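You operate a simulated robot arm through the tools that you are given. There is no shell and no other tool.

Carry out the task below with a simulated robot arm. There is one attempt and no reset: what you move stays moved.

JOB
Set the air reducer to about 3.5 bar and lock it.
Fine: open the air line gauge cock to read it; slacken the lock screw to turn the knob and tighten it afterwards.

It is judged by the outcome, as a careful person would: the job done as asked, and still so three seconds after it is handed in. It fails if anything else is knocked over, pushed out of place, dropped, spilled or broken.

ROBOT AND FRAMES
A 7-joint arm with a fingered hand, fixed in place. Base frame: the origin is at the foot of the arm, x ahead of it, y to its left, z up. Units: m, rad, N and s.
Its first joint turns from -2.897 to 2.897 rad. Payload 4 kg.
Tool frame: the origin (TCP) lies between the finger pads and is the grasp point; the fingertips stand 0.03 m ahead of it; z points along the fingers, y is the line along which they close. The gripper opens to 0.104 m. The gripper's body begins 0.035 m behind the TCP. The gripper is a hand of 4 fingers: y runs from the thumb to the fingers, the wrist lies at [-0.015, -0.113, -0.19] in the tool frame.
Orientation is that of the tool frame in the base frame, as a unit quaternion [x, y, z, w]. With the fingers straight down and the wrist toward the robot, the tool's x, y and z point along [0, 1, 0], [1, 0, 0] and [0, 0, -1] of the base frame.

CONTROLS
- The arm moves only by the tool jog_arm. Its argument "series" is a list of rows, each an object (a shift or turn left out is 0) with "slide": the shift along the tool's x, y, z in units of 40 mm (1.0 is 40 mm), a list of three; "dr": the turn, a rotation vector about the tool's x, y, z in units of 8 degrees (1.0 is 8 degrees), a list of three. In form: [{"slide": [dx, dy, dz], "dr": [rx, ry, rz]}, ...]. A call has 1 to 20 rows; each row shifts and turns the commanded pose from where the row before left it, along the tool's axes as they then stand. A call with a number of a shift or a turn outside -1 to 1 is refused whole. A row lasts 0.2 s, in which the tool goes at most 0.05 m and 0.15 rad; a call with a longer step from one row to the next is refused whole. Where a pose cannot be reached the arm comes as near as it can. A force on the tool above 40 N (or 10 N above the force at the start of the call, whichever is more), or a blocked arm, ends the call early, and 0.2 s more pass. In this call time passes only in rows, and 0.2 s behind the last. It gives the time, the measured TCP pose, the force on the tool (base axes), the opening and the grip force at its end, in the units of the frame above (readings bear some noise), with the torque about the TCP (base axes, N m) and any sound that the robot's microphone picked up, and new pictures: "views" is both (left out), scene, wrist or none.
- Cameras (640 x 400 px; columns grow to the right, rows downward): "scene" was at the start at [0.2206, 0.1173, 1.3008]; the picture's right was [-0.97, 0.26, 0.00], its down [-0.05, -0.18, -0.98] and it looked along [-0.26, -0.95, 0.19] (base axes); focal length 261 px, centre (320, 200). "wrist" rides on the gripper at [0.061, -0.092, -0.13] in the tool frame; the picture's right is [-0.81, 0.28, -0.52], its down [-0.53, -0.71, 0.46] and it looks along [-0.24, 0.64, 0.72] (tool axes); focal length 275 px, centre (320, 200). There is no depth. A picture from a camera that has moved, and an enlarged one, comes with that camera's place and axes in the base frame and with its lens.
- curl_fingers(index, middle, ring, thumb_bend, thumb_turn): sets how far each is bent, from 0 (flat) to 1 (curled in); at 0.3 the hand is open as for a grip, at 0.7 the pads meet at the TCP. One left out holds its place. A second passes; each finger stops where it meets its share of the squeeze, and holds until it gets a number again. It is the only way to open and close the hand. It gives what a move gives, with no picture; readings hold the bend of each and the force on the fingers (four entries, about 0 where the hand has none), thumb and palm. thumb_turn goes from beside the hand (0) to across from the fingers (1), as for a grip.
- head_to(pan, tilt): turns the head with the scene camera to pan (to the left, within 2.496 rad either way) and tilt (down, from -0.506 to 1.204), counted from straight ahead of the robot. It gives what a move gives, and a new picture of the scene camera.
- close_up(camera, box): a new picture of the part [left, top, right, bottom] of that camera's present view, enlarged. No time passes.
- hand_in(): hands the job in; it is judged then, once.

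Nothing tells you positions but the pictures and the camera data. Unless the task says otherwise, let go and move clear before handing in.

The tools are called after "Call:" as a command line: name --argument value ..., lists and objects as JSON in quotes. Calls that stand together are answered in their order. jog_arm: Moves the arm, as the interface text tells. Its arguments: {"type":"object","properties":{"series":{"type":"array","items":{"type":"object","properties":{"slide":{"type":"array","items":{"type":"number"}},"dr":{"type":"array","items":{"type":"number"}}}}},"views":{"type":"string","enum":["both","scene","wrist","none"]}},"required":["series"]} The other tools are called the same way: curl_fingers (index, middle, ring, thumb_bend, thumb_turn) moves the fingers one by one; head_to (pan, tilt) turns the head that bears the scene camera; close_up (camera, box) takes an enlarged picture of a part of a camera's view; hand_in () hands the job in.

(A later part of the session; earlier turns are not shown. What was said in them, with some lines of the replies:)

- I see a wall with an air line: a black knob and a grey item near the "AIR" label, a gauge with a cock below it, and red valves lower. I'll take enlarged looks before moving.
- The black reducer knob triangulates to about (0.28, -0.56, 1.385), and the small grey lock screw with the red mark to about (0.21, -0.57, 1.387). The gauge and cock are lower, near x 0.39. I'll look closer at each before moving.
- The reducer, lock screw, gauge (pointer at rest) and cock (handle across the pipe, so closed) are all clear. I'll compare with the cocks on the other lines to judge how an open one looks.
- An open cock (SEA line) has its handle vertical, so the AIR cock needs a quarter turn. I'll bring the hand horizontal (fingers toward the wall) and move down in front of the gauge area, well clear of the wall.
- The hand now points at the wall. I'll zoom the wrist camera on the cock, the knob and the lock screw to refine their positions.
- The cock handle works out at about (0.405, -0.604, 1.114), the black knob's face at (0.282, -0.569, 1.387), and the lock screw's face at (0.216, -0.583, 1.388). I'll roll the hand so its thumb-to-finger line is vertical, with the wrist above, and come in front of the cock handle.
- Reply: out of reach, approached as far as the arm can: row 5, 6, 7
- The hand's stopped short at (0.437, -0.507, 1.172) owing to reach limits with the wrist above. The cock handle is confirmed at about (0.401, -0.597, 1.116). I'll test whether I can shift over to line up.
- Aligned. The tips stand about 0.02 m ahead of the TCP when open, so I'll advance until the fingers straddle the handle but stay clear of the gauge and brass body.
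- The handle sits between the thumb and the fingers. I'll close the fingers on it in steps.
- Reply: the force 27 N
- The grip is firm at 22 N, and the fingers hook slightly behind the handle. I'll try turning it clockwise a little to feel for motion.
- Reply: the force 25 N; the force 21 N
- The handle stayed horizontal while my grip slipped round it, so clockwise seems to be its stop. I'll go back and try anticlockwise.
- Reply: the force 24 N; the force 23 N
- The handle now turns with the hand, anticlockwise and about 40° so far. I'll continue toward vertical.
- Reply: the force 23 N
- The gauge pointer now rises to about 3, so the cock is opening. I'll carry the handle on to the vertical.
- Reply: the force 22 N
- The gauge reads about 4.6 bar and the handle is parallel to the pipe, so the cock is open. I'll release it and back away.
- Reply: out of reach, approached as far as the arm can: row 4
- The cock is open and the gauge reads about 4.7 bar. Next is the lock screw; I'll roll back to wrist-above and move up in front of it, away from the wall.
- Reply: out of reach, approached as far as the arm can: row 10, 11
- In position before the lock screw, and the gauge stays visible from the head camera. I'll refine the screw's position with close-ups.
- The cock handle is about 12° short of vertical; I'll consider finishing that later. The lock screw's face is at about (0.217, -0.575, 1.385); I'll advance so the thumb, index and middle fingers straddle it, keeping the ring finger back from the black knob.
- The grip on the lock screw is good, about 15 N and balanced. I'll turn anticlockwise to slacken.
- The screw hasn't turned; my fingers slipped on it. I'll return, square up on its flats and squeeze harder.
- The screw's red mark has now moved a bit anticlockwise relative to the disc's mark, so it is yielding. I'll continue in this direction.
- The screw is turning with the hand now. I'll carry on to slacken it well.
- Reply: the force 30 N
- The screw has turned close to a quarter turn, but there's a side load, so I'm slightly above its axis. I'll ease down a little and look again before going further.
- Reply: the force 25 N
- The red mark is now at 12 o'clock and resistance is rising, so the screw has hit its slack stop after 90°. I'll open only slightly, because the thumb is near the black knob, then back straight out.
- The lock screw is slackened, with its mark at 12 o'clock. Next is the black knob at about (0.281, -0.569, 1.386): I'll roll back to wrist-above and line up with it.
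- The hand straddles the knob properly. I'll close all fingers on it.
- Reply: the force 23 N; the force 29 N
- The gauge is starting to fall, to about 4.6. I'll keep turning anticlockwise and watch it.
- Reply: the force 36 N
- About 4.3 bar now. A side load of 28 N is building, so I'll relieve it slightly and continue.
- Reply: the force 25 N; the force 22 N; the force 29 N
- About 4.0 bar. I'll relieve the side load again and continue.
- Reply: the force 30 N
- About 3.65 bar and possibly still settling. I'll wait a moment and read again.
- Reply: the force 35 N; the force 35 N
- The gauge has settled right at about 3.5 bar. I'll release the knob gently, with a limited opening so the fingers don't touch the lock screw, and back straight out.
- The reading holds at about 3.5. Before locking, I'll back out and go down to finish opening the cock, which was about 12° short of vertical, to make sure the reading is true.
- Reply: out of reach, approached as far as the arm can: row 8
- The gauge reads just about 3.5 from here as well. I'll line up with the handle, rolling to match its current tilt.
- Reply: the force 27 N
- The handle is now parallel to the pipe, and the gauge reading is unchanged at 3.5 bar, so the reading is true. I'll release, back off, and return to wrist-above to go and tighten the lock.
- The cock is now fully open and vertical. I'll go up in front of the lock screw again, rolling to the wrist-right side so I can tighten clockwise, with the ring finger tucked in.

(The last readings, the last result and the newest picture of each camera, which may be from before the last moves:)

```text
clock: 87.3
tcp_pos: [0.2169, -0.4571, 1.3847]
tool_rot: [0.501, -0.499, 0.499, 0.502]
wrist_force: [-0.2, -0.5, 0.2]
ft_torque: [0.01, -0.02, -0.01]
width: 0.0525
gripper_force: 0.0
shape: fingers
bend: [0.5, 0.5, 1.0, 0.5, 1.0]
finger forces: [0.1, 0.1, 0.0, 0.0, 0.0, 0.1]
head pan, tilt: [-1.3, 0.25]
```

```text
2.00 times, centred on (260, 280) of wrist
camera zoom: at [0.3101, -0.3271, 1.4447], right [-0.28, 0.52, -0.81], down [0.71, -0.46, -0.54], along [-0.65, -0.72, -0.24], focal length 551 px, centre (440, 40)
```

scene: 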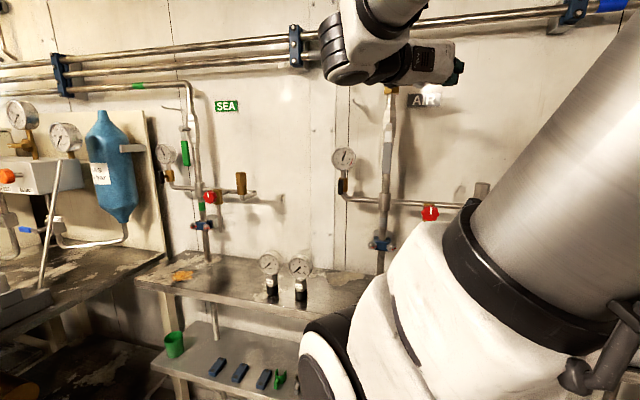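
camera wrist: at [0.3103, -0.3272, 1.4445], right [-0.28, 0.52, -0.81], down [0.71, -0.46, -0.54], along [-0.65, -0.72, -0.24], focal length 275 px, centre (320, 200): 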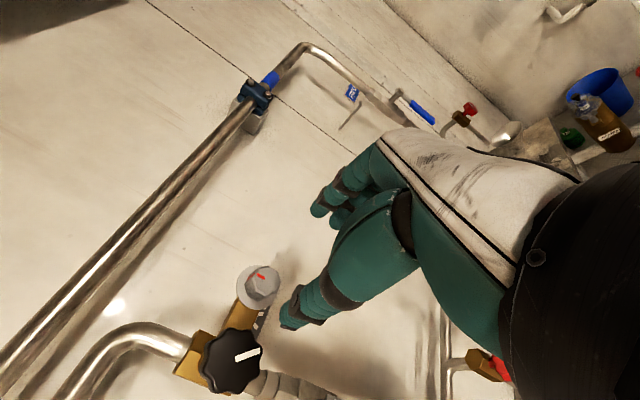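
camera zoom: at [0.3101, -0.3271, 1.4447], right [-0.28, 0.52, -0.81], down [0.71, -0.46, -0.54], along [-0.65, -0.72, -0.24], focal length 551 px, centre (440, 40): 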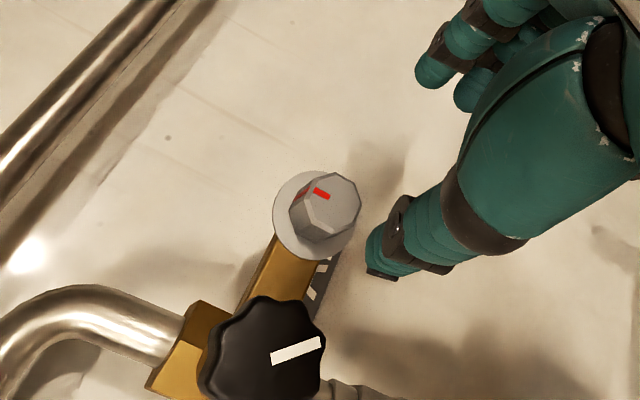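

Call:
curl_fingers --index 0.52 --middle 0.52 --thumb_bend 0.55

Call:
jog_arm --series '[{"slide": [-0.075, 0, 0.6]}, {"slide": [0, 0, 0.6]}, {"slide": [0, 0, 0.6]}, {"slide": [0, 0, 0.4]}, {"slide": [0, 0, 0.33]}]' --views "wrist"

Call:
close_up --camera "wrist" --box '[220, 180, 380, 320]'

```text
clock: 88.3
tcp_pos: [0.2164, -0.4569, 1.3844]
tool_rot: [0.5, -0.499, 0.498, 0.502]
wrist_force: [-0.2, 0.4, 0.0]
ft_torque: [0.02, 0.02, -0.01]
width: 0.0434
gripper_force: 0.1
shape: fingers
bend: [0.52, 0.52, 1.0, 0.55, 1.0]
finger forces: [0.0, 0.0, 0.0, 0.0, 0.0, 0.0]
head pan, tilt: [-1.3, 0.25]
```

```text
clock: 89.5
tcp_pos: [0.218, -0.5577, 1.3814]
tool_rot: [0.5, -0.498, 0.499, 0.502]
wrist_force: [-0.4, 18.6, -0.5]
ft_torque: [-0.05, -0.04, 0.64]
width: 0.0439
gripper_force: 10.1
shape: fingers
bend: [0.52, 0.52, 1.0, 0.55, 1.0]
finger forces: [0.1, 0.0, 0.0, 0.0, 19.6, 0.0]
head pan, tilt: [-1.3, 0.25]
camera wrist: at [0.3098, -0.4267, 1.4425], right [-0.28, 0.51, -0.81], down [0.71, -0.46, -0.53], along [-0.65, -0.72, -0.24], focal length 275 px, centre (320, 200)
```

wrist: 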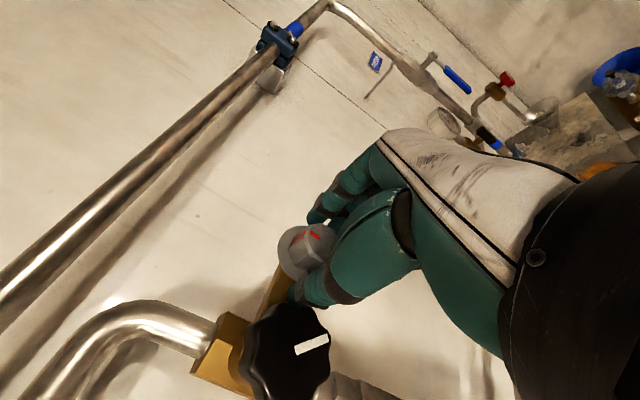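

```text
2.86 times, centred on (300, 250) of wrist
camera zoom: at [0.3098, -0.4267, 1.4425], right [-0.28, 0.51, -0.81], down [0.71, -0.46, -0.53], along [-0.65, -0.72, -0.24], focal length 786 px, centre (377, 57)
```

zoom: 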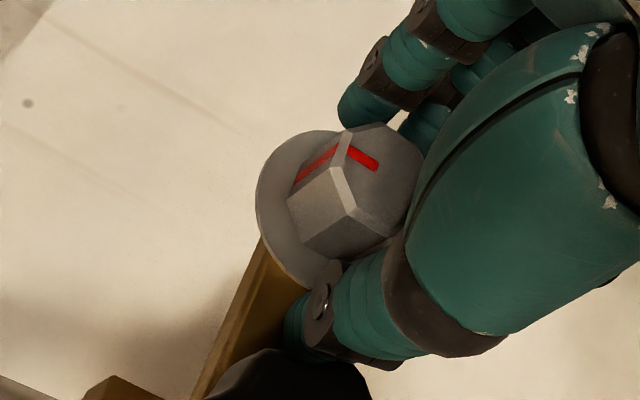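

The thumb is touching something near the black knob's edge. I'll back off a little straight away, close the thumb further, and check the gauge is unchanged.

Call:
jog_arm --series '[{"slide": [0, 0, -0.4]}, {"slide": [0, 0, -0.4]}]' --views "none"

Call:
close_up --camera "scene" --box '[328, 144, 360, 176]'

Call:
close_up --camera "wrist" --box '[180, 220, 340, 360]'

```text
clock: 90.1
tcp_pos: [0.2164, -0.5273, 1.3812]
tool_rot: [0.501, -0.498, 0.499, 0.502]
wrist_force: [0.0, -1.2, -0.2]
ft_torque: [0.01, 0.02, 0.01]
width: 0.0431
gripper_force: 0.0
shape: fingers
bend: [0.52, 0.52, 1.0, 0.55, 1.0]
finger forces: [0.0, 0.0, 0.0, 0.1, 0.0, 0.0]
head pan, tilt: [-1.3, 0.25]
```

```text
12.50 times, centred on (344, 160) of scene
camera zoom: at [0.2674, 0.1079, 1.2613], right [-0.96, -0.27, 0.0], down [-0.07, 0.24, -0.97], along [0.26, -0.93, -0.25], focal length 3265 px, centre (20, 700)
```

zoom: 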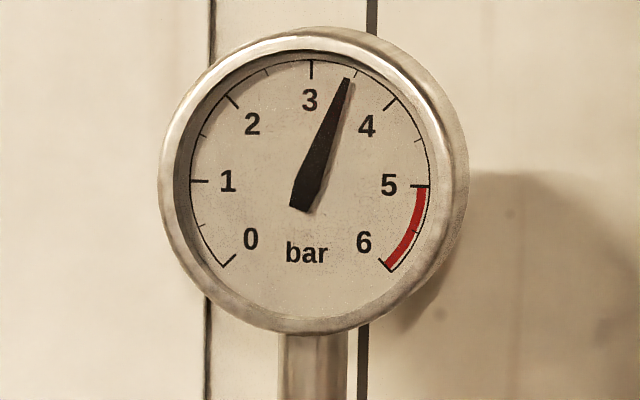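

```text
2.86 times, centred on (260, 290) of wrist
camera zoom: at [0.31, -0.3969, 1.4417], right [-0.28, 0.52, -0.81], down [0.71, -0.46, -0.54], along [-0.65, -0.72, -0.24], focal length 786 px, centre (491, -57)
```

zoom: 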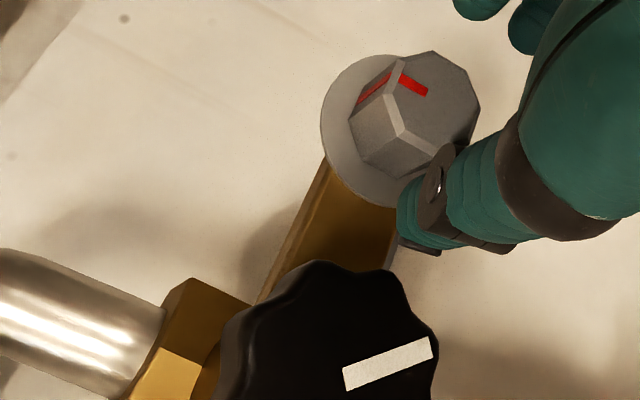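

The gauge is unchanged. The thumb would clear the black knob if I start from a lower angle, so I'll back out and roll a further 45°, which is still square to the octagon's flats.

Call:
jog_arm --series '[{"slide": [0, 0, -0.8]}, {"slide": [0, 0, -0.8]}, {"dr": [0, 0, -1]}, {"dr": [0, 0, -1]}, {"dr": [0, 0, -1]}, {"dr": [0, 0, -1]}, {"dr": [0, 0, -1]}, {"dr": [0, 0, -0.6]}]'

Call:
close_up --camera "wrist" --box '[160, 180, 360, 340]'

```text
clock: 91.9
tcp_pos: [0.219, -0.4652, 1.385]
tool_rot: [0.653, -0.27, 0.27, 0.654]
wrist_force: [-0.4, 0.3, -0.1]
ft_torque: [0.02, 0.04, 0.03]
width: 0.0432
gripper_force: 0.1
shape: fingers
bend: [0.52, 0.52, 1.0, 0.55, 1.0]
finger forces: [0.0, 0.0, 0.1, 0.0, 0.1, 0.0]
out of reach, approached as far as the arm can: row 8
head pan, tilt: [-1.3, 0.25]
camera wrist: at [0.3266, -0.335, 1.363], right [-0.77, 0.52, -0.38], down [0.12, -0.46, -0.88], along [-0.63, -0.72, 0.29], focal length 275 px, centre (320, 200)
```

scene: 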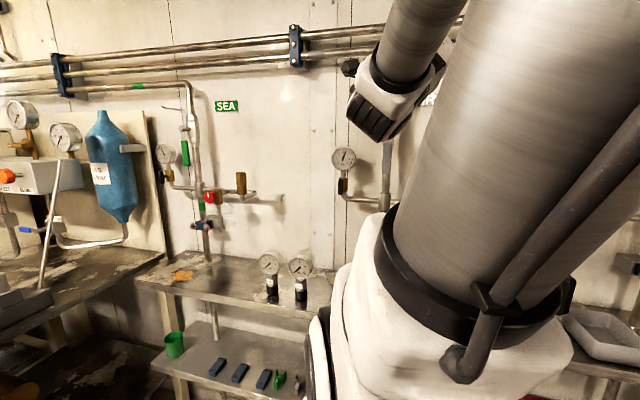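
wrist: 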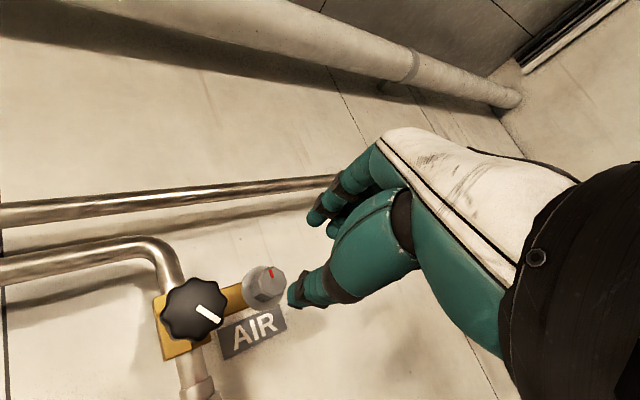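

```text
2.50 times, centred on (260, 260) of wrist
camera zoom: at [0.3266, -0.335, 1.363], right [-0.77, 0.52, -0.38], down [0.12, -0.46, -0.88], along [-0.63, -0.72, 0.29], focal length 688 px, centre (470, 50)
```

zoom: 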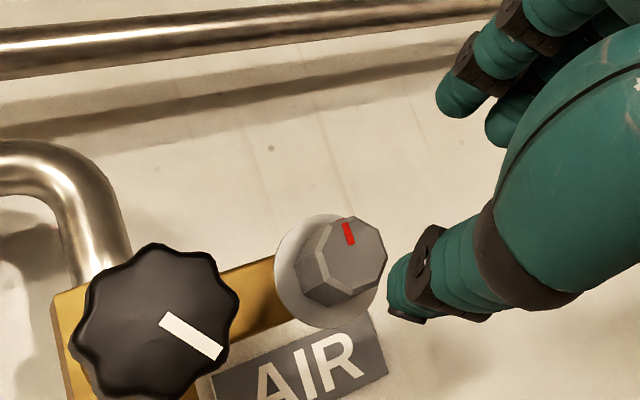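

The clearance is much better at this angle. I'll move in part of the way and check the alignment.

Call:
jog_arm --series '[{"slide": [0, 0, 0.6]}, {"slide": [0, 0, 0.6]}]' --views "wrist"

Call:
close_up --camera "wrist" --box '[180, 180, 360, 340]'

```text
clock: 92.5
tcp_pos: [0.2179, -0.5126, 1.3858]
tool_rot: [0.652, -0.271, 0.27, 0.654]
wrist_force: [0.1, 0.3, 0.2]
ft_torque: [-0.01, 0.0, 0.02]
width: 0.0432
gripper_force: 0.1
shape: fingers
bend: [0.52, 0.52, 1.0, 0.55, 1.0]
finger forces: [0.0, 0.0, 0.0, 0.0, 0.0, 0.0]
head pan, tilt: [-1.3, 0.25]
camera wrist: at [0.3263, -0.3827, 1.363], right [-0.77, 0.52, -0.38], down [0.13, -0.46, -0.88], along [-0.63, -0.72, 0.29], focal length 275 px, centre (320, 200)
```

wrist: 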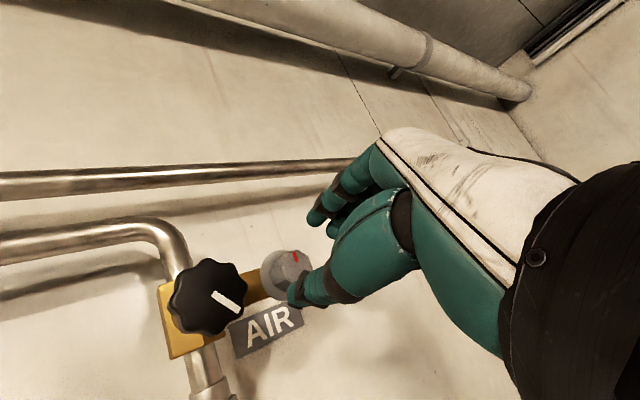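

```text
2.50 times, centred on (270, 260) of wrist
camera zoom: at [0.3263, -0.3827, 1.363], right [-0.77, 0.52, -0.38], down [0.13, -0.46, -0.88], along [-0.63, -0.72, 0.29], focal length 688 px, centre (445, 50)
```

zoom: 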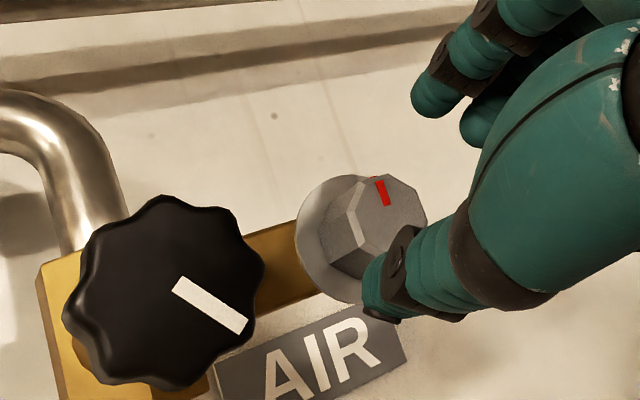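

Call:
jog_arm --series '[{"slide": [-0.13, 0.027, 0]}, {"slide": [0, 0, 0.4]}, {"slide": [0, 0, 0.4]}, {"slide": [0, 0, 0.34]}]' --views "wrist"

Call:
close_up --camera "wrist" --box '[220, 180, 380, 320]'

```text
clock: 93.5
tcp_pos: [0.2138, -0.5585, 1.382]
tool_rot: [0.652, -0.271, 0.27, 0.655]
wrist_force: [-0.7, 1.2, 0.1]
ft_torque: [0.0, 0.0, 0.03]
width: 0.0431
gripper_force: 0.0
shape: fingers
bend: [0.52, 0.52, 1.0, 0.55, 1.0]
finger forces: [0.0, 0.0, 0.1, 0.1, 0.0, 0.0]
head pan, tilt: [-1.3, 0.25]
camera wrist: at [0.3224, -0.4289, 1.3604], right [-0.77, 0.52, -0.38], down [0.13, -0.46, -0.88], along [-0.63, -0.72, 0.29], focal length 275 px, centre (320, 200)
```

wrist: 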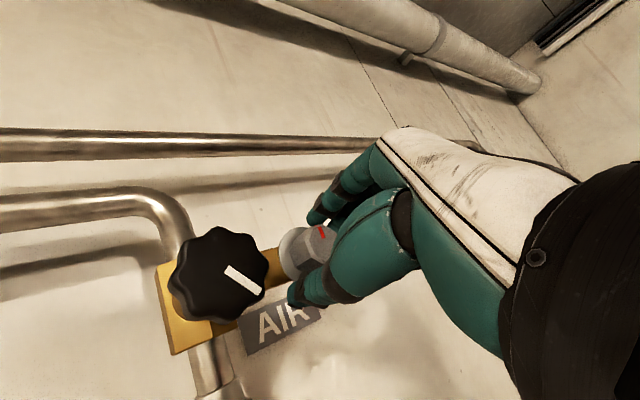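

```text
2.86 times, centred on (300, 250) of wrist
camera zoom: at [0.3224, -0.4289, 1.3604], right [-0.77, 0.52, -0.38], down [0.13, -0.46, -0.88], along [-0.63, -0.72, 0.29], focal length 786 px, centre (377, 57)
```

zoom: 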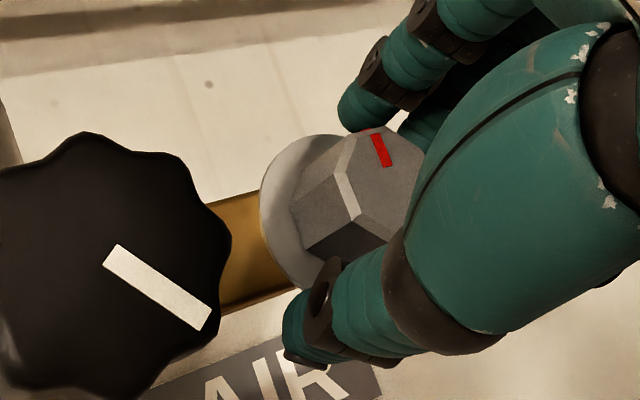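

No contact this time. I'll close on the screw.

Call:
curl_fingers --index 0.66 --middle 0.66 --thumb_bend 0.66

Call:
close_up --camera "wrist" --box '[220, 180, 380, 320]'

```text
clock: 94.5
tcp_pos: [0.2131, -0.5591, 1.3839]
tool_rot: [0.652, -0.271, 0.269, 0.655]
wrist_force: [-6.3, -0.6, 4.6]
ft_torque: [-0.08, 0.0, -0.21]
width: 0.0228
gripper_force: 6.2
shape: fingers
bend: [0.61, 0.62, 1.0, 0.62, 1.0]
finger forces: [4.3, 5.3, 0.0, 0.1, 2.7, 0.0]
head pan, tilt: [-1.3, 0.25]
```

```text
2.86 times, centred on (300, 250) of wrist
camera zoom: at [0.3219, -0.4288, 1.3605], right [-0.77, 0.52, -0.38], down [0.13, -0.46, -0.88], along [-0.63, -0.72, 0.29], focal length 786 px, centre (377, 57)
```

zoom: 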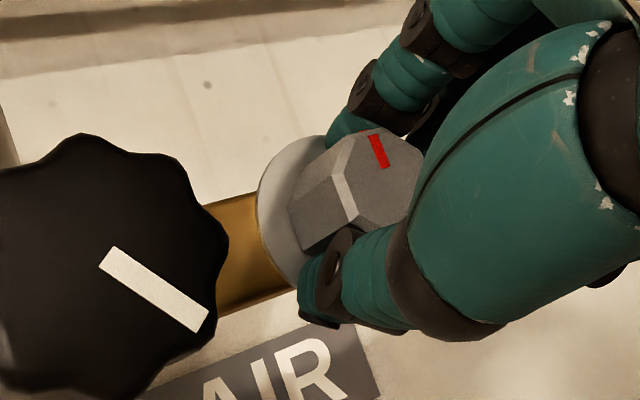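

Call:
curl_fingers --index 1.0 --middle 1.0 --thumb_bend 1.0

Call:
jog_arm --series '[{"slide": [0, -0.007, 0], "dr": [0, 0, 0.5]}, {"slide": [0, -0.007, 0], "dr": [0, 0, 0.5]}, {"slide": [0, -0.007, 0], "dr": [0, 0, 0.5]}, {"slide": [0, -0.007, 0], "dr": [0, 0, 0.5]}, {"slide": [0, -0.007, 0], "dr": [0, 0, 0.5]}, {"slide": [0, -0.007, 0], "dr": [0, 0, 0.5]}]' --views "none"

Call:
close_up --camera "wrist" --box '[220, 180, 380, 320]'

```text
clock: 95.5
tcp_pos: [0.2135, -0.5596, 1.3826]
tool_rot: [0.653, -0.272, 0.269, 0.654]
wrist_force: [-4.0, -3.4, -9.5]
ft_torque: [0.07, -0.08, -0.36]
width: 0.0212
gripper_force: 18.3
shape: fingers
bend: [0.6, 0.6, 1.0, 0.65, 1.0]
finger forces: [7.7, 10.6, 0.0, 0.1, 18.3, 0.0]
head pan, tilt: [-1.3, 0.25]
```

```text
clock: 96.9
tcp_pos: [0.2152, -0.5588, 1.3817]
tool_rot: [0.582, -0.399, 0.402, 0.584]
wrist_force: [3.2, -4.4, 7.5]
ft_torque: [-0.35, 0.4, -0.09]
width: 0.0216
gripper_force: 22.0
shape: fingers
bend: [0.61, 0.6, 1.0, 0.65, 1.0]
finger forces: [14.8, 12.4, 0.1, 0.1, 17.5, 0.1]
head pan, tilt: [-1.3, 0.25]
```

```text
2.86 times, centred on (300, 250) of wrist
camera zoom: at [0.3234, -0.4281, 1.4058], right [-0.55, 0.52, -0.66], down [0.47, -0.46, -0.75], along [-0.69, -0.72, 0.01], focal length 786 px, centre (377, 57)
```

zoom: 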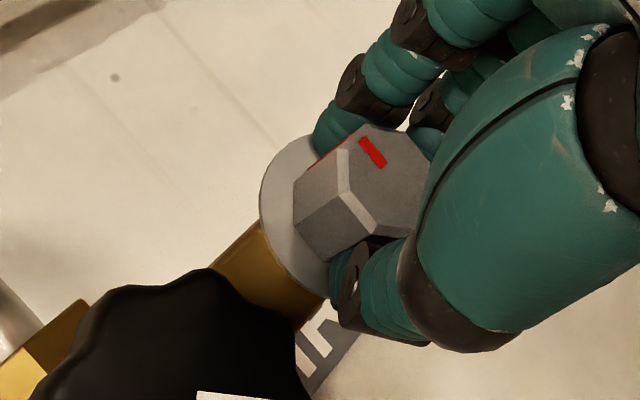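

Call:
jog_arm --series '[{"slide": [0, -0.007, 0], "dr": [0, 0, 0.5]}, {"slide": [0, -0.007, 0], "dr": [0, 0, 0.5]}, {"slide": [0, -0.007, 0], "dr": [0, 0, 0.5]}, {"slide": [0, -0.007, 0], "dr": [0, 0, 0.5]}, {"slide": [0, -0.007, 0], "dr": [0, 0, 0.5]}, {"slide": [0, -0.007, 0], "dr": [0, 0, 0.5]}]' --views "none"

Call:
close_up --camera "wrist" --box '[220, 180, 380, 320]'

```text
clock: 98.3
tcp_pos: [0.2177, -0.5579, 1.3865]
tool_rot: [0.49, -0.503, 0.51, 0.497]
wrist_force: [4.1, 4.0, 15.4]
ft_torque: [-0.36, 0.66, -0.41]
width: 0.0213
gripper_force: 36.3
shape: fingers
bend: [0.61, 0.56, 1.0, 0.65, 1.0]
finger forces: [26.1, 28.8, 0.0, 0.1, 18.1, 0.0]
head pan, tilt: [-1.3, 0.25]
stopped in row 6: the force on the tool passed its limit at 41 N (the readings are from after the stop); the commanded pose is now the measured one
```

```text
2.86 times, centred on (300, 250) of wrist
camera zoom: at [0.3075, -0.4264, 1.4479], right [-0.25, 0.51, -0.82], down [0.73, -0.46, -0.51], along [-0.64, -0.73, -0.25], focal length 786 px, centre (377, 57)
```

zoom: 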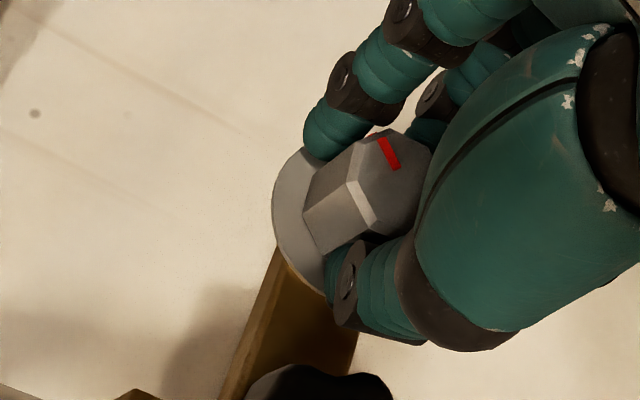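

The screw has turned about 45° clockwise and the force limit stopped the move. I'll ease the side load and continue in shorter steps.

Call:
jog_arm --series '[{"slide": [0.04, 0, 0]}, {"dr": [0, 0, 0.4]}, {"dr": [0, 0, 0.4]}, {"dr": [0, 0, 0.4]}]' --views "none"

Call:
close_up --camera "wrist" --box '[220, 180, 380, 320]'

Call:
close_up --camera "scene" --box '[328, 144, 360, 176]'

```text
clock: 99.3
tcp_pos: [0.2168, -0.558, 1.3854]
tool_rot: [0.447, -0.545, 0.548, 0.45]
wrist_force: [0.1, 11.5, 13.6]
ft_torque: [-0.31, 0.28, -0.47]
width: 0.018
gripper_force: 26.6
shape: fingers
bend: [0.62, 0.57, 1.0, 0.65, 1.0]
finger forces: [18.3, 15.5, 0.0, 0.0, 18.6, 0.1]
head pan, tilt: [-1.3, 0.25]
```

```text
2.86 times, centred on (300, 250) of wrist
camera zoom: at [0.2947, -0.4266, 1.462], right [-0.11, 0.51, -0.85], down [0.8, -0.46, -0.38], along [-0.59, -0.73, -0.36], focal length 786 px, centre (377, 57)
```

zoom: 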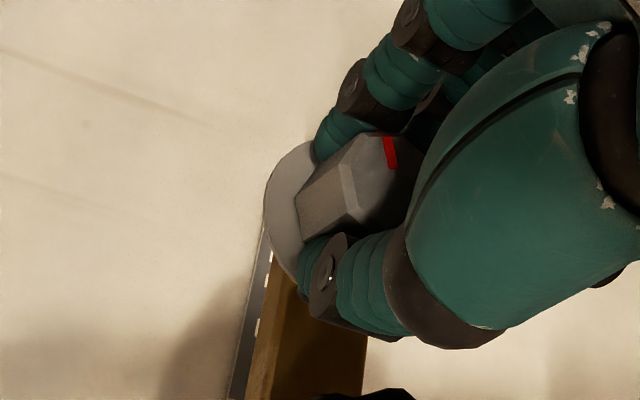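

```text
12.50 times, centred on (344, 160) of scene
camera zoom: at [0.2672, 0.1092, 1.2612], right [-0.96, -0.27, 0.0], down [-0.07, 0.24, -0.97], along [0.26, -0.93, -0.25], focal length 3265 px, centre (20, 700)
```

zoom: 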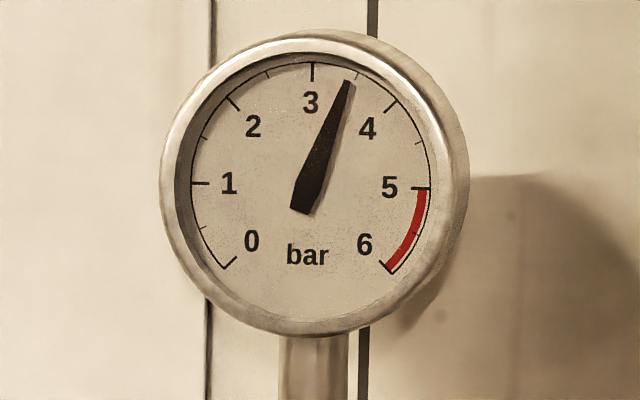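

The mark is now about 20° above 3 o'clock and the gauge is unchanged. I'll keep turning.

Call:
jog_arm --series '[{"dr": [0, 0, 0.4]}, {"dr": [0, 0, 0.4]}, {"dr": [0, 0, 0.4]}, {"dr": [0, 0, 0.4]}]' --views "none"

Call:
close_up --camera "wrist" --box '[220, 180, 380, 320]'

```text
clock: 100.3
tcp_pos: [0.2159, -0.5569, 1.3858]
tool_rot: [0.383, -0.59, 0.596, 0.387]
wrist_force: [1.5, 14.6, 12.3]
ft_torque: [-0.26, 0.22, -0.45]
width: 0.0184
gripper_force: 27.0
shape: fingers
bend: [0.61, 0.62, 1.0, 0.65, 1.0]
finger forces: [30.0, 6.1, 0.1, 0.0, 18.2, 0.0]
head pan, tilt: [-1.3, 0.25]
```

```text
2.86 times, centred on (300, 250) of wrist
camera zoom: at [0.2757, -0.4263, 1.4779], right [0.08, 0.51, -0.86], down [0.87, -0.46, -0.19], along [-0.49, -0.73, -0.48], focal length 786 px, centre (377, 57)
```

zoom: 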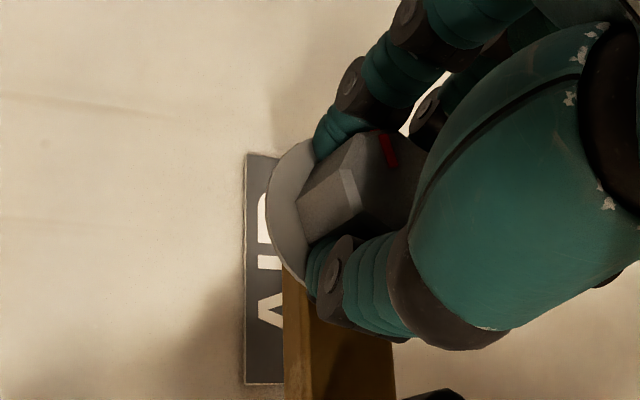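

Call:
jog_arm --series '[{"dr": [0, 0, 0.4]}, {"dr": [0, 0, 0.4]}, {"dr": [0, 0, 0.4]}, {"dr": [0, 0, 0.4]}, {"dr": [0, 0, 0.4]}]' --views "none"

Call:
close_up --camera "wrist" --box '[220, 180, 380, 320]'

```text
clock: 101.5
tcp_pos: [0.2157, -0.5579, 1.3861]
tool_rot: [0.297, -0.638, 0.643, 0.3]
wrist_force: [-2.7, 12.1, 16.7]
ft_torque: [-0.32, 0.29, -0.44]
width: 0.0193
gripper_force: 28.4
shape: fingers
bend: [0.61, 0.62, 1.0, 0.65, 1.0]
finger forces: [32.3, 4.5, 0.0, 0.0, 19.9, 0.0]
head pan, tilt: [-1.3, 0.25]
```

```text
2.86 times, centred on (300, 250) of wrist
camera zoom: at [0.2471, -0.4263, 1.4906], right [0.31, 0.51, -0.8], down [0.89, -0.46, 0.05], along [-0.34, -0.73, -0.59], focal length 786 px, centre (377, 57)
```

zoom: 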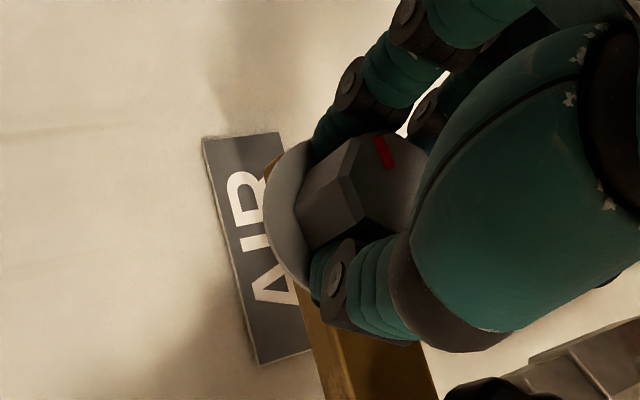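

The mark is nearly back at 3 o'clock. I'll continue until it comes up tight.

Call:
jog_arm --series '[{"dr": [0, 0, 0.4]}, {"dr": [0, 0, 0.4]}, {"dr": [0, 0, 0.4]}, {"dr": [0, 0, 0.4]}]' --views "none"

Call:
close_up --camera "wrist" --box '[220, 180, 380, 320]'

```text
clock: 102.5
tcp_pos: [0.2154, -0.5568, 1.3863]
tool_rot: [0.224, -0.667, 0.673, 0.227]
wrist_force: [-8.8, 11.5, 19.2]
ft_torque: [-0.27, 0.39, -0.58]
width: 0.0195
gripper_force: 29.9
shape: fingers
bend: [0.61, 0.62, 1.0, 0.65, 1.0]
finger forces: [34.9, 4.3, 0.1, 0.1, 19.7, 0.0]
head pan, tilt: [-1.3, 0.25]
```

```text
2.86 times, centred on (300, 250) of wrist
camera zoom: at [0.2228, -0.4261, 1.4948], right [0.48, 0.51, -0.71], down [0.85, -0.45, 0.25], along [-0.2, -0.73, -0.65], focal length 786 px, centre (377, 57)
```

zoom: 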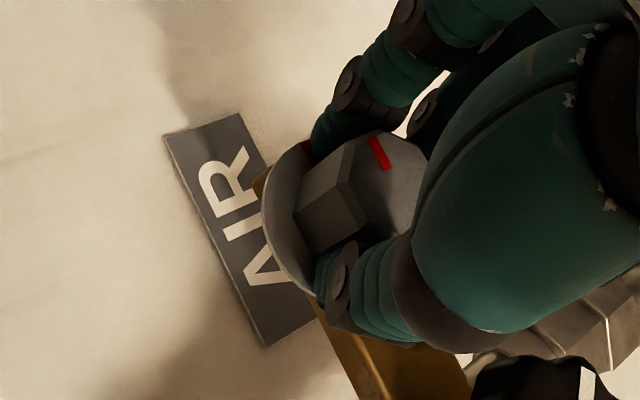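

The mark is at 3 o'clock, in line with the disc's mark. I'll turn a little further to check it is up against its stop.

Call:
jog_arm --series '[{"dr": [0, 0, 0.4]}, {"dr": [0, 0, 0.4]}, {"dr": [0, 0, 0.4]}]' --views "none"

Call:
close_up --camera "wrist" --box '[260, 200, 340, 270]'

```text
clock: 103.3
tcp_pos: [0.2162, -0.558, 1.3848]
tool_rot: [0.169, -0.684, 0.689, 0.169]
wrist_force: [-4.9, 19.8, 8.4]
ft_torque: [0.17, 0.22, -0.74]
width: 0.0205
gripper_force: 30.2
shape: fingers
bend: [0.61, 0.63, 1.0, 0.65, 1.0]
finger forces: [36.8, 4.2, 0.0, 0.0, 19.0, 0.0]
head pan, tilt: [-1.3, 0.25]
```

```text
5.71 times, centred on (300, 235) of wrist
camera zoom: at [0.2053, -0.426, 1.4934], right [0.59, 0.51, -0.62], down [0.8, -0.45, 0.39], along [-0.08, -0.73, -0.68], focal length 1573 px, centre (434, 0)
```

zoom: 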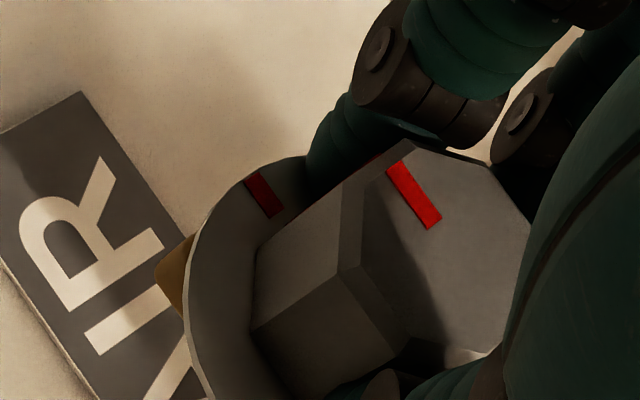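

Call:
jog_arm --series '[{"dr": [0, 0, 0.4]}, {"dr": [0, 0, 0.4]}, {"dr": [0, 0, 0.4]}]' --views "none"

Call:
close_up --camera "wrist" --box '[260, 200, 340, 270]'

Call:
close_up --camera "scene" --box '[328, 144, 360, 176]'

```text
clock: 104.1
tcp_pos: [0.2177, -0.5593, 1.3864]
tool_rot: [0.111, -0.695, 0.702, 0.111]
wrist_force: [0.2, 6.9, 6.5]
ft_torque: [-0.08, 0.14, -0.14]
width: 0.0206
gripper_force: 17.4
shape: fingers
bend: [0.6, 0.64, 1.0, 0.66, 1.0]
finger forces: [12.6, 4.0, 0.0, 0.0, 18.4, 0.1]
head pan, tilt: [-1.3, 0.25]
```

```text
5.71 times, centred on (300, 235) of wrist
camera zoom: at [0.1885, -0.4277, 1.4903], right [0.68, 0.51, -0.52], down [0.73, -0.45, 0.52], along [0.03, -0.73, -0.68], focal length 1573 px, centre (434, 0)
```

zoom: 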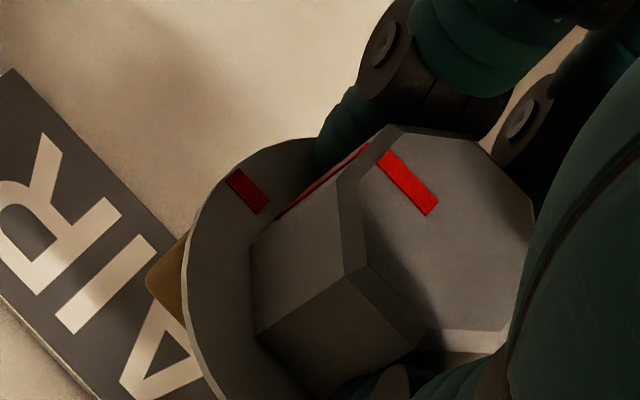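

```text
12.50 times, centred on (344, 160) of scene
camera zoom: at [0.2675, 0.1083, 1.2612], right [-0.96, -0.27, 0.0], down [-0.07, 0.24, -0.97], along [0.26, -0.93, -0.25], focal length 3265 px, centre (20, 700)
```

zoom: 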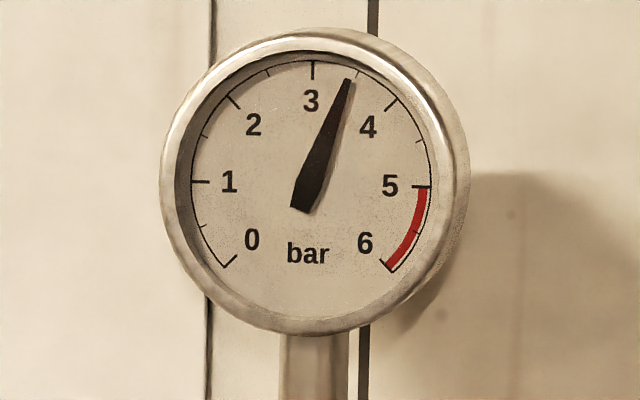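

The grip slipped at the end while the mark stayed in line, which suggests the screw is at its tight stop. To be sure, I'll regrip square on its flats and give it one more firm clockwise twist.

Call:
curl_fingers --index 0.52 --middle 0.52 --thumb_bend 0.54

Call:
jog_arm --series '[{"slide": [0, 0, -0.1]}, {"dr": [0, 0, -0.8]}, {"dr": [0, 0, -0.8]}, {"dr": [0, 0, -0.8]}, {"dr": [0, 0, -0.9]}]' --views "wrist"

Call:
close_up --camera "wrist" --box '[240, 190, 360, 290]'

```text
clock: 105.1
tcp_pos: [0.2166, -0.56, 1.3855]
tool_rot: [0.111, -0.695, 0.701, 0.112]
wrist_force: [0.2, -0.1, 0.7]
ft_torque: [0.01, 0.02, -0.01]
width: 0.0436
gripper_force: 0.0
shape: fingers
bend: [0.52, 0.52, 1.0, 0.54, 1.0]
finger forces: [0.0, 0.0, 0.0, 0.1, 0.0, 0.0]
head pan, tilt: [-1.3, 0.25]
```

```text
clock: 106.3
tcp_pos: [0.2173, -0.5547, 1.3855]
tool_rot: [0.268, -0.652, 0.656, 0.27]
wrist_force: [-0.1, -0.6, -0.3]
ft_torque: [-0.02, 0.0, 0.0]
width: 0.0435
gripper_force: 0.1
shape: fingers
bend: [0.52, 0.52, 1.0, 0.54, 1.0]
finger forces: [0.0, 0.0, 0.1, 0.0, 0.0, 0.0]
head pan, tilt: [-1.3, 0.25]
camera wrist: at [0.2375, -0.4235, 1.4923], right [0.38, 0.51, -0.77], down [0.88, -0.45, 0.14], along [-0.28, -0.73, -0.62], focal length 275 px, centre (320, 200)
```

wrist: 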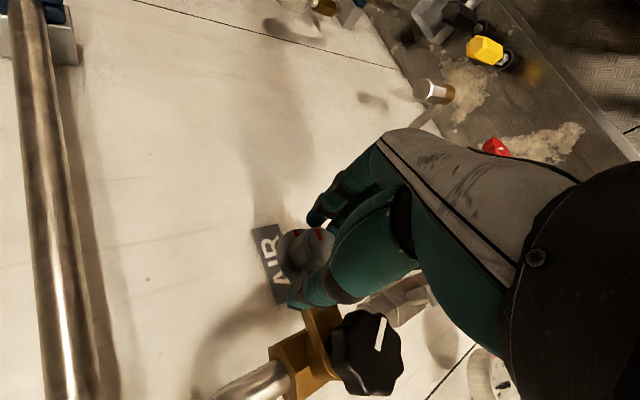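

```text
4.00 times, centred on (300, 240) of wrist
camera zoom: at [0.2375, -0.4235, 1.4923], right [0.38, 0.51, -0.77], down [0.88, -0.45, 0.14], along [-0.28, -0.73, -0.62], focal length 1101 px, centre (400, 40)
```

zoom: 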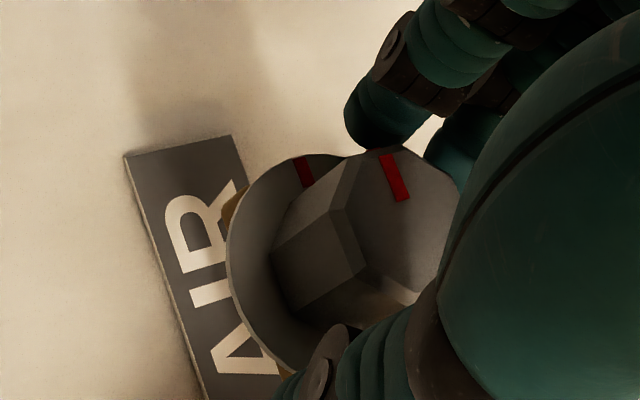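

Call:
jog_arm --series '[{"slide": [0, 0.03, 0.1]}]' --views "none"

Call:
curl_fingers --index 1.0 --middle 1.0 --thumb_bend 1.0

Call:
jog_arm --series '[{"dr": [0, 0, 0.4]}, {"dr": [0, 0, 0.4]}, {"dr": [0, 0, 0.4]}]' --views "none"

Call:
close_up --camera "wrist" --box '[240, 190, 360, 290]'

Call:
jog_arm --series '[{"dr": [0, 0, 0.4]}, {"dr": [0, 0, 0.4]}, {"dr": [0, 0, 0.4]}]' --views "none"

Call:
close_up --camera "wrist" --box '[240, 190, 360, 290]'

```text
clock: 106.7
tcp_pos: [0.2161, -0.5595, 1.385]
tool_rot: [0.267, -0.652, 0.657, 0.268]
wrist_force: [-0.4, 0.5, 0.2]
ft_torque: [0.0, -0.01, 0.0]
width: 0.0436
gripper_force: 0.1
shape: fingers
bend: [0.52, 0.52, 1.0, 0.54, 1.0]
finger forces: [0.0, 0.1, 0.1, 0.1, 0.1, 0.1]
head pan, tilt: [-1.3, 0.25]
```

```text
clock: 107.7
tcp_pos: [0.2161, -0.5593, 1.3846]
tool_rot: [0.266, -0.652, 0.657, 0.269]
wrist_force: [2.7, 6.6, -2.0]
ft_torque: [0.18, -0.12, -0.21]
width: 0.0224
gripper_force: 21.6
shape: fingers
bend: [0.59, 0.65, 1.0, 0.64, 1.0]
finger forces: [18.4, 7.0, 0.0, 0.1, 18.7, 0.1]
head pan, tilt: [-1.3, 0.25]
```

```text
clock: 108.5
tcp_pos: [0.2158, -0.5584, 1.3851]
tool_rot: [0.21, -0.672, 0.678, 0.213]
wrist_force: [-1.8, 2.7, 6.2]
ft_torque: [-0.02, 0.22, -0.27]
width: 0.0221
gripper_force: 21.7
shape: fingers
bend: [0.6, 0.64, 1.0, 0.64, 1.0]
finger forces: [16.3, 7.0, 0.0, 0.1, 19.4, 0.0]
head pan, tilt: [-1.3, 0.25]
```

```text
4.00 times, centred on (300, 240) of wrist
camera zoom: at [0.218, -0.4272, 1.494], right [0.51, 0.51, -0.69], down [0.84, -0.45, 0.29], along [-0.17, -0.73, -0.66], focal length 1101 px, centre (400, 40)
```

zoom: 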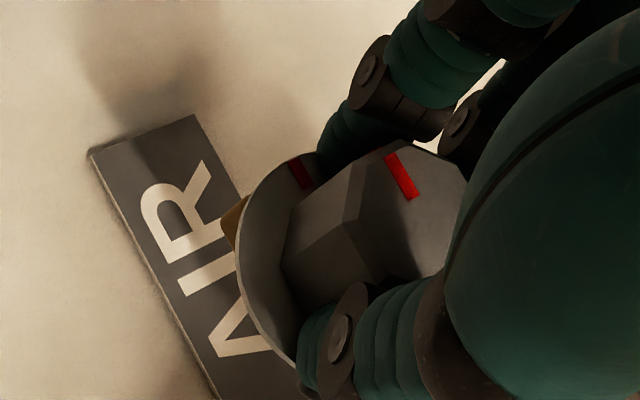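

```text
clock: 109.3
tcp_pos: [0.2168, -0.5595, 1.385]
tool_rot: [0.153, -0.687, 0.693, 0.156]
wrist_force: [-1.1, 0.6, 5.0]
ft_torque: [0.03, 0.19, -0.14]
width: 0.0209
gripper_force: 18.4
shape: fingers
bend: [0.61, 0.64, 1.0, 0.64, 1.0]
finger forces: [10.7, 6.9, 0.0, 0.0, 18.9, 0.1]
head pan, tilt: [-1.3, 0.25]
```

```text
4.00 times, centred on (300, 240) of wrist
camera zoom: at [0.2002, -0.4275, 1.4925], right [0.62, 0.51, -0.6], down [0.79, -0.45, 0.42], along [-0.05, -0.73, -0.68], focal length 1101 px, centre (400, 40)
```

zoom: 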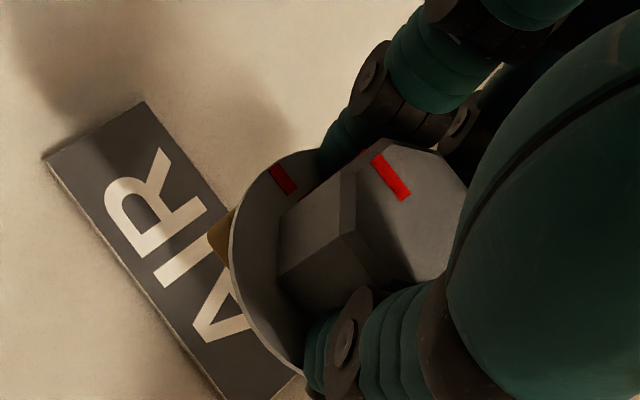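

The screw stays put in line with its mark while my fingers slip, so it's tight. I'll release, back straight out and check everything.

Call:
curl_fingers --index 0.5 --middle 0.5 --thumb_bend 0.5

Call:
jog_arm --series '[{"slide": [0, 0, -0.4]}, {"slide": [0, 0, -0.6]}, {"slide": [0, 0, -0.8]}, {"slide": [0, 0, -0.8]}, {"slide": [0, -0.8, -0.5]}, {"slide": [0, -0.8, -0.5]}, {"slide": [0, -0.8, -0.2]}, {"slide": [0, -0.8, 0]}]'

Call:
close_up --camera "scene" --box '[370, 50, 450, 110]'

Call:
close_up --camera "scene" --box '[320, 140, 370, 200]'

```text
clock: 110.3
tcp_pos: [0.2168, -0.5591, 1.3841]
tool_rot: [0.155, -0.687, 0.693, 0.156]
wrist_force: [0.0, 0.2, -0.5]
ft_torque: [-0.01, 0.01, 0.01]
width: 0.0514
gripper_force: 0.0
shape: fingers
bend: [0.5, 0.5, 1.0, 0.5, 1.0]
finger forces: [0.0, 0.0, 0.1, 0.1, 0.1, 0.0]
head pan, tilt: [-1.3, 0.25]
```

```text
clock: 112.1
tcp_pos: [0.2704, -0.4048, 1.5003]
tool_rot: [0.154, -0.687, 0.693, 0.155]
wrist_force: [-0.2, 0.4, 0.1]
ft_torque: [0.02, -0.02, 0.0]
width: 0.0514
gripper_force: 0.0
shape: fingers
bend: [0.5, 0.5, 1.0, 0.5, 1.0]
finger forces: [0.1, 0.0, 0.0, 0.0, 0.0, 0.1]
head pan, tilt: [-1.3, 0.25]
camera wrist: at [0.254, -0.2742, 1.6071], right [0.62, 0.51, -0.6], down [0.79, -0.45, 0.42], along [-0.05, -0.73, -0.68], focal length 275 px, centre (320, 200)
```

scene: 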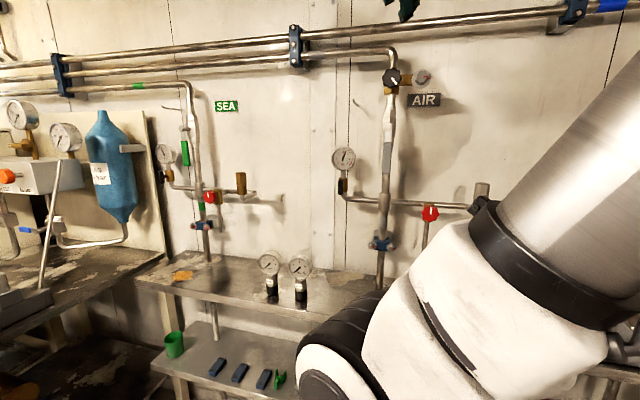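
wrist: 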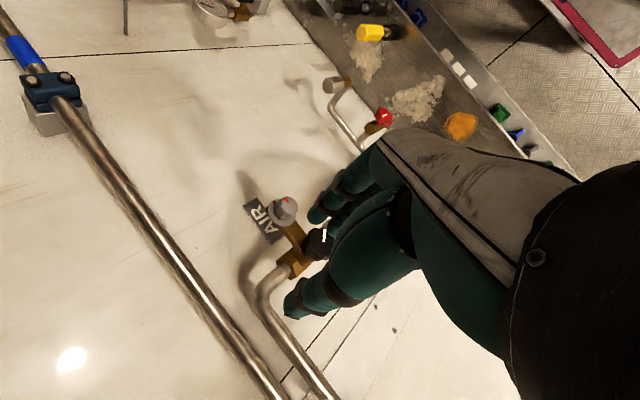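

```text
6.67 times, centred on (410, 80) of scene
camera zoom: at [0.2672, 0.1082, 1.2613], right [-0.96, -0.27, 0.0], down [-0.07, 0.24, -0.97], along [0.26, -0.93, -0.25], focal length 1741 px, centre (-280, 1000)
```

zoom: 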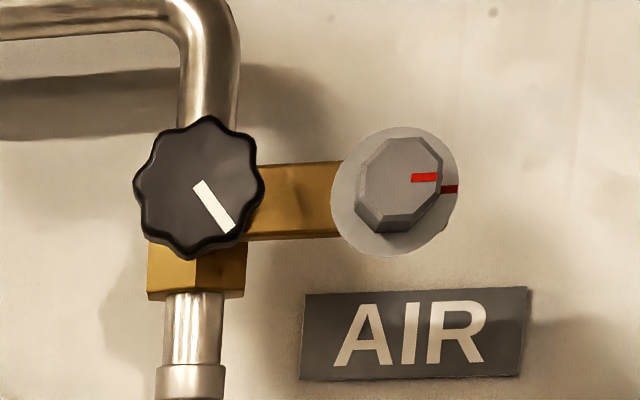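

```text
6.67 times, centred on (345, 170) of scene
camera zoom: at [0.2672, 0.1082, 1.2613], right [-0.96, -0.27, 0.0], down [-0.07, 0.24, -0.97], along [0.26, -0.93, -0.25], focal length 1741 px, centre (153, 400)
```

zoom: 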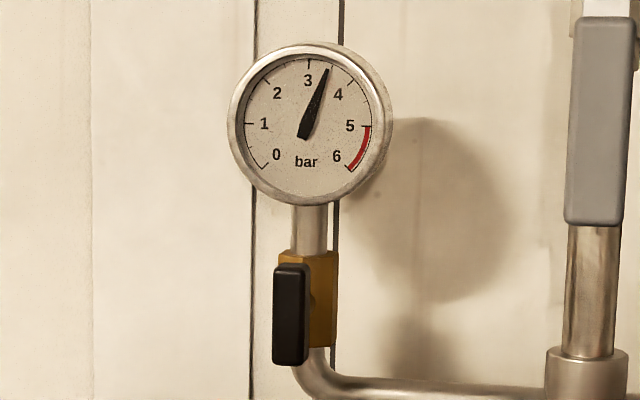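

The lock screw's mark is back in line with the disc's mark, the cock is open, the gauge holds at about 3.5 bar, and nothing else was moved. The hand is clear of everything, so I'm handing in.

Call:
hand_in

```text
The job is handed in.
```

The air reducer is set to about 3.5 bar and locked. The gauge read just under 3.5 and held there after I tightened the lock.

- **Gauge cock:** I opened it fully, so its handle now stands in line with the pipe, and left it open. The last few degrees of opening made no difference to the reading.
- **Reducer knob:** I turned it anticlockwise, bringing the pressure down from about 4.7 bar.
- **Lock screw:** I slackened it a quarter turn to free the knob, then tightened it until my grip slipped. Its red mark is back in line with the mark on the disc, where it started.

While lining up to tighten the lock, the thumb pressed on something beside the reducer knob, probably its edge, with roughly 19 N. I backed off straight away and the reading did not change. I saw nothing else knocked or moved, and the hand was clear of the pipework when I handed in.
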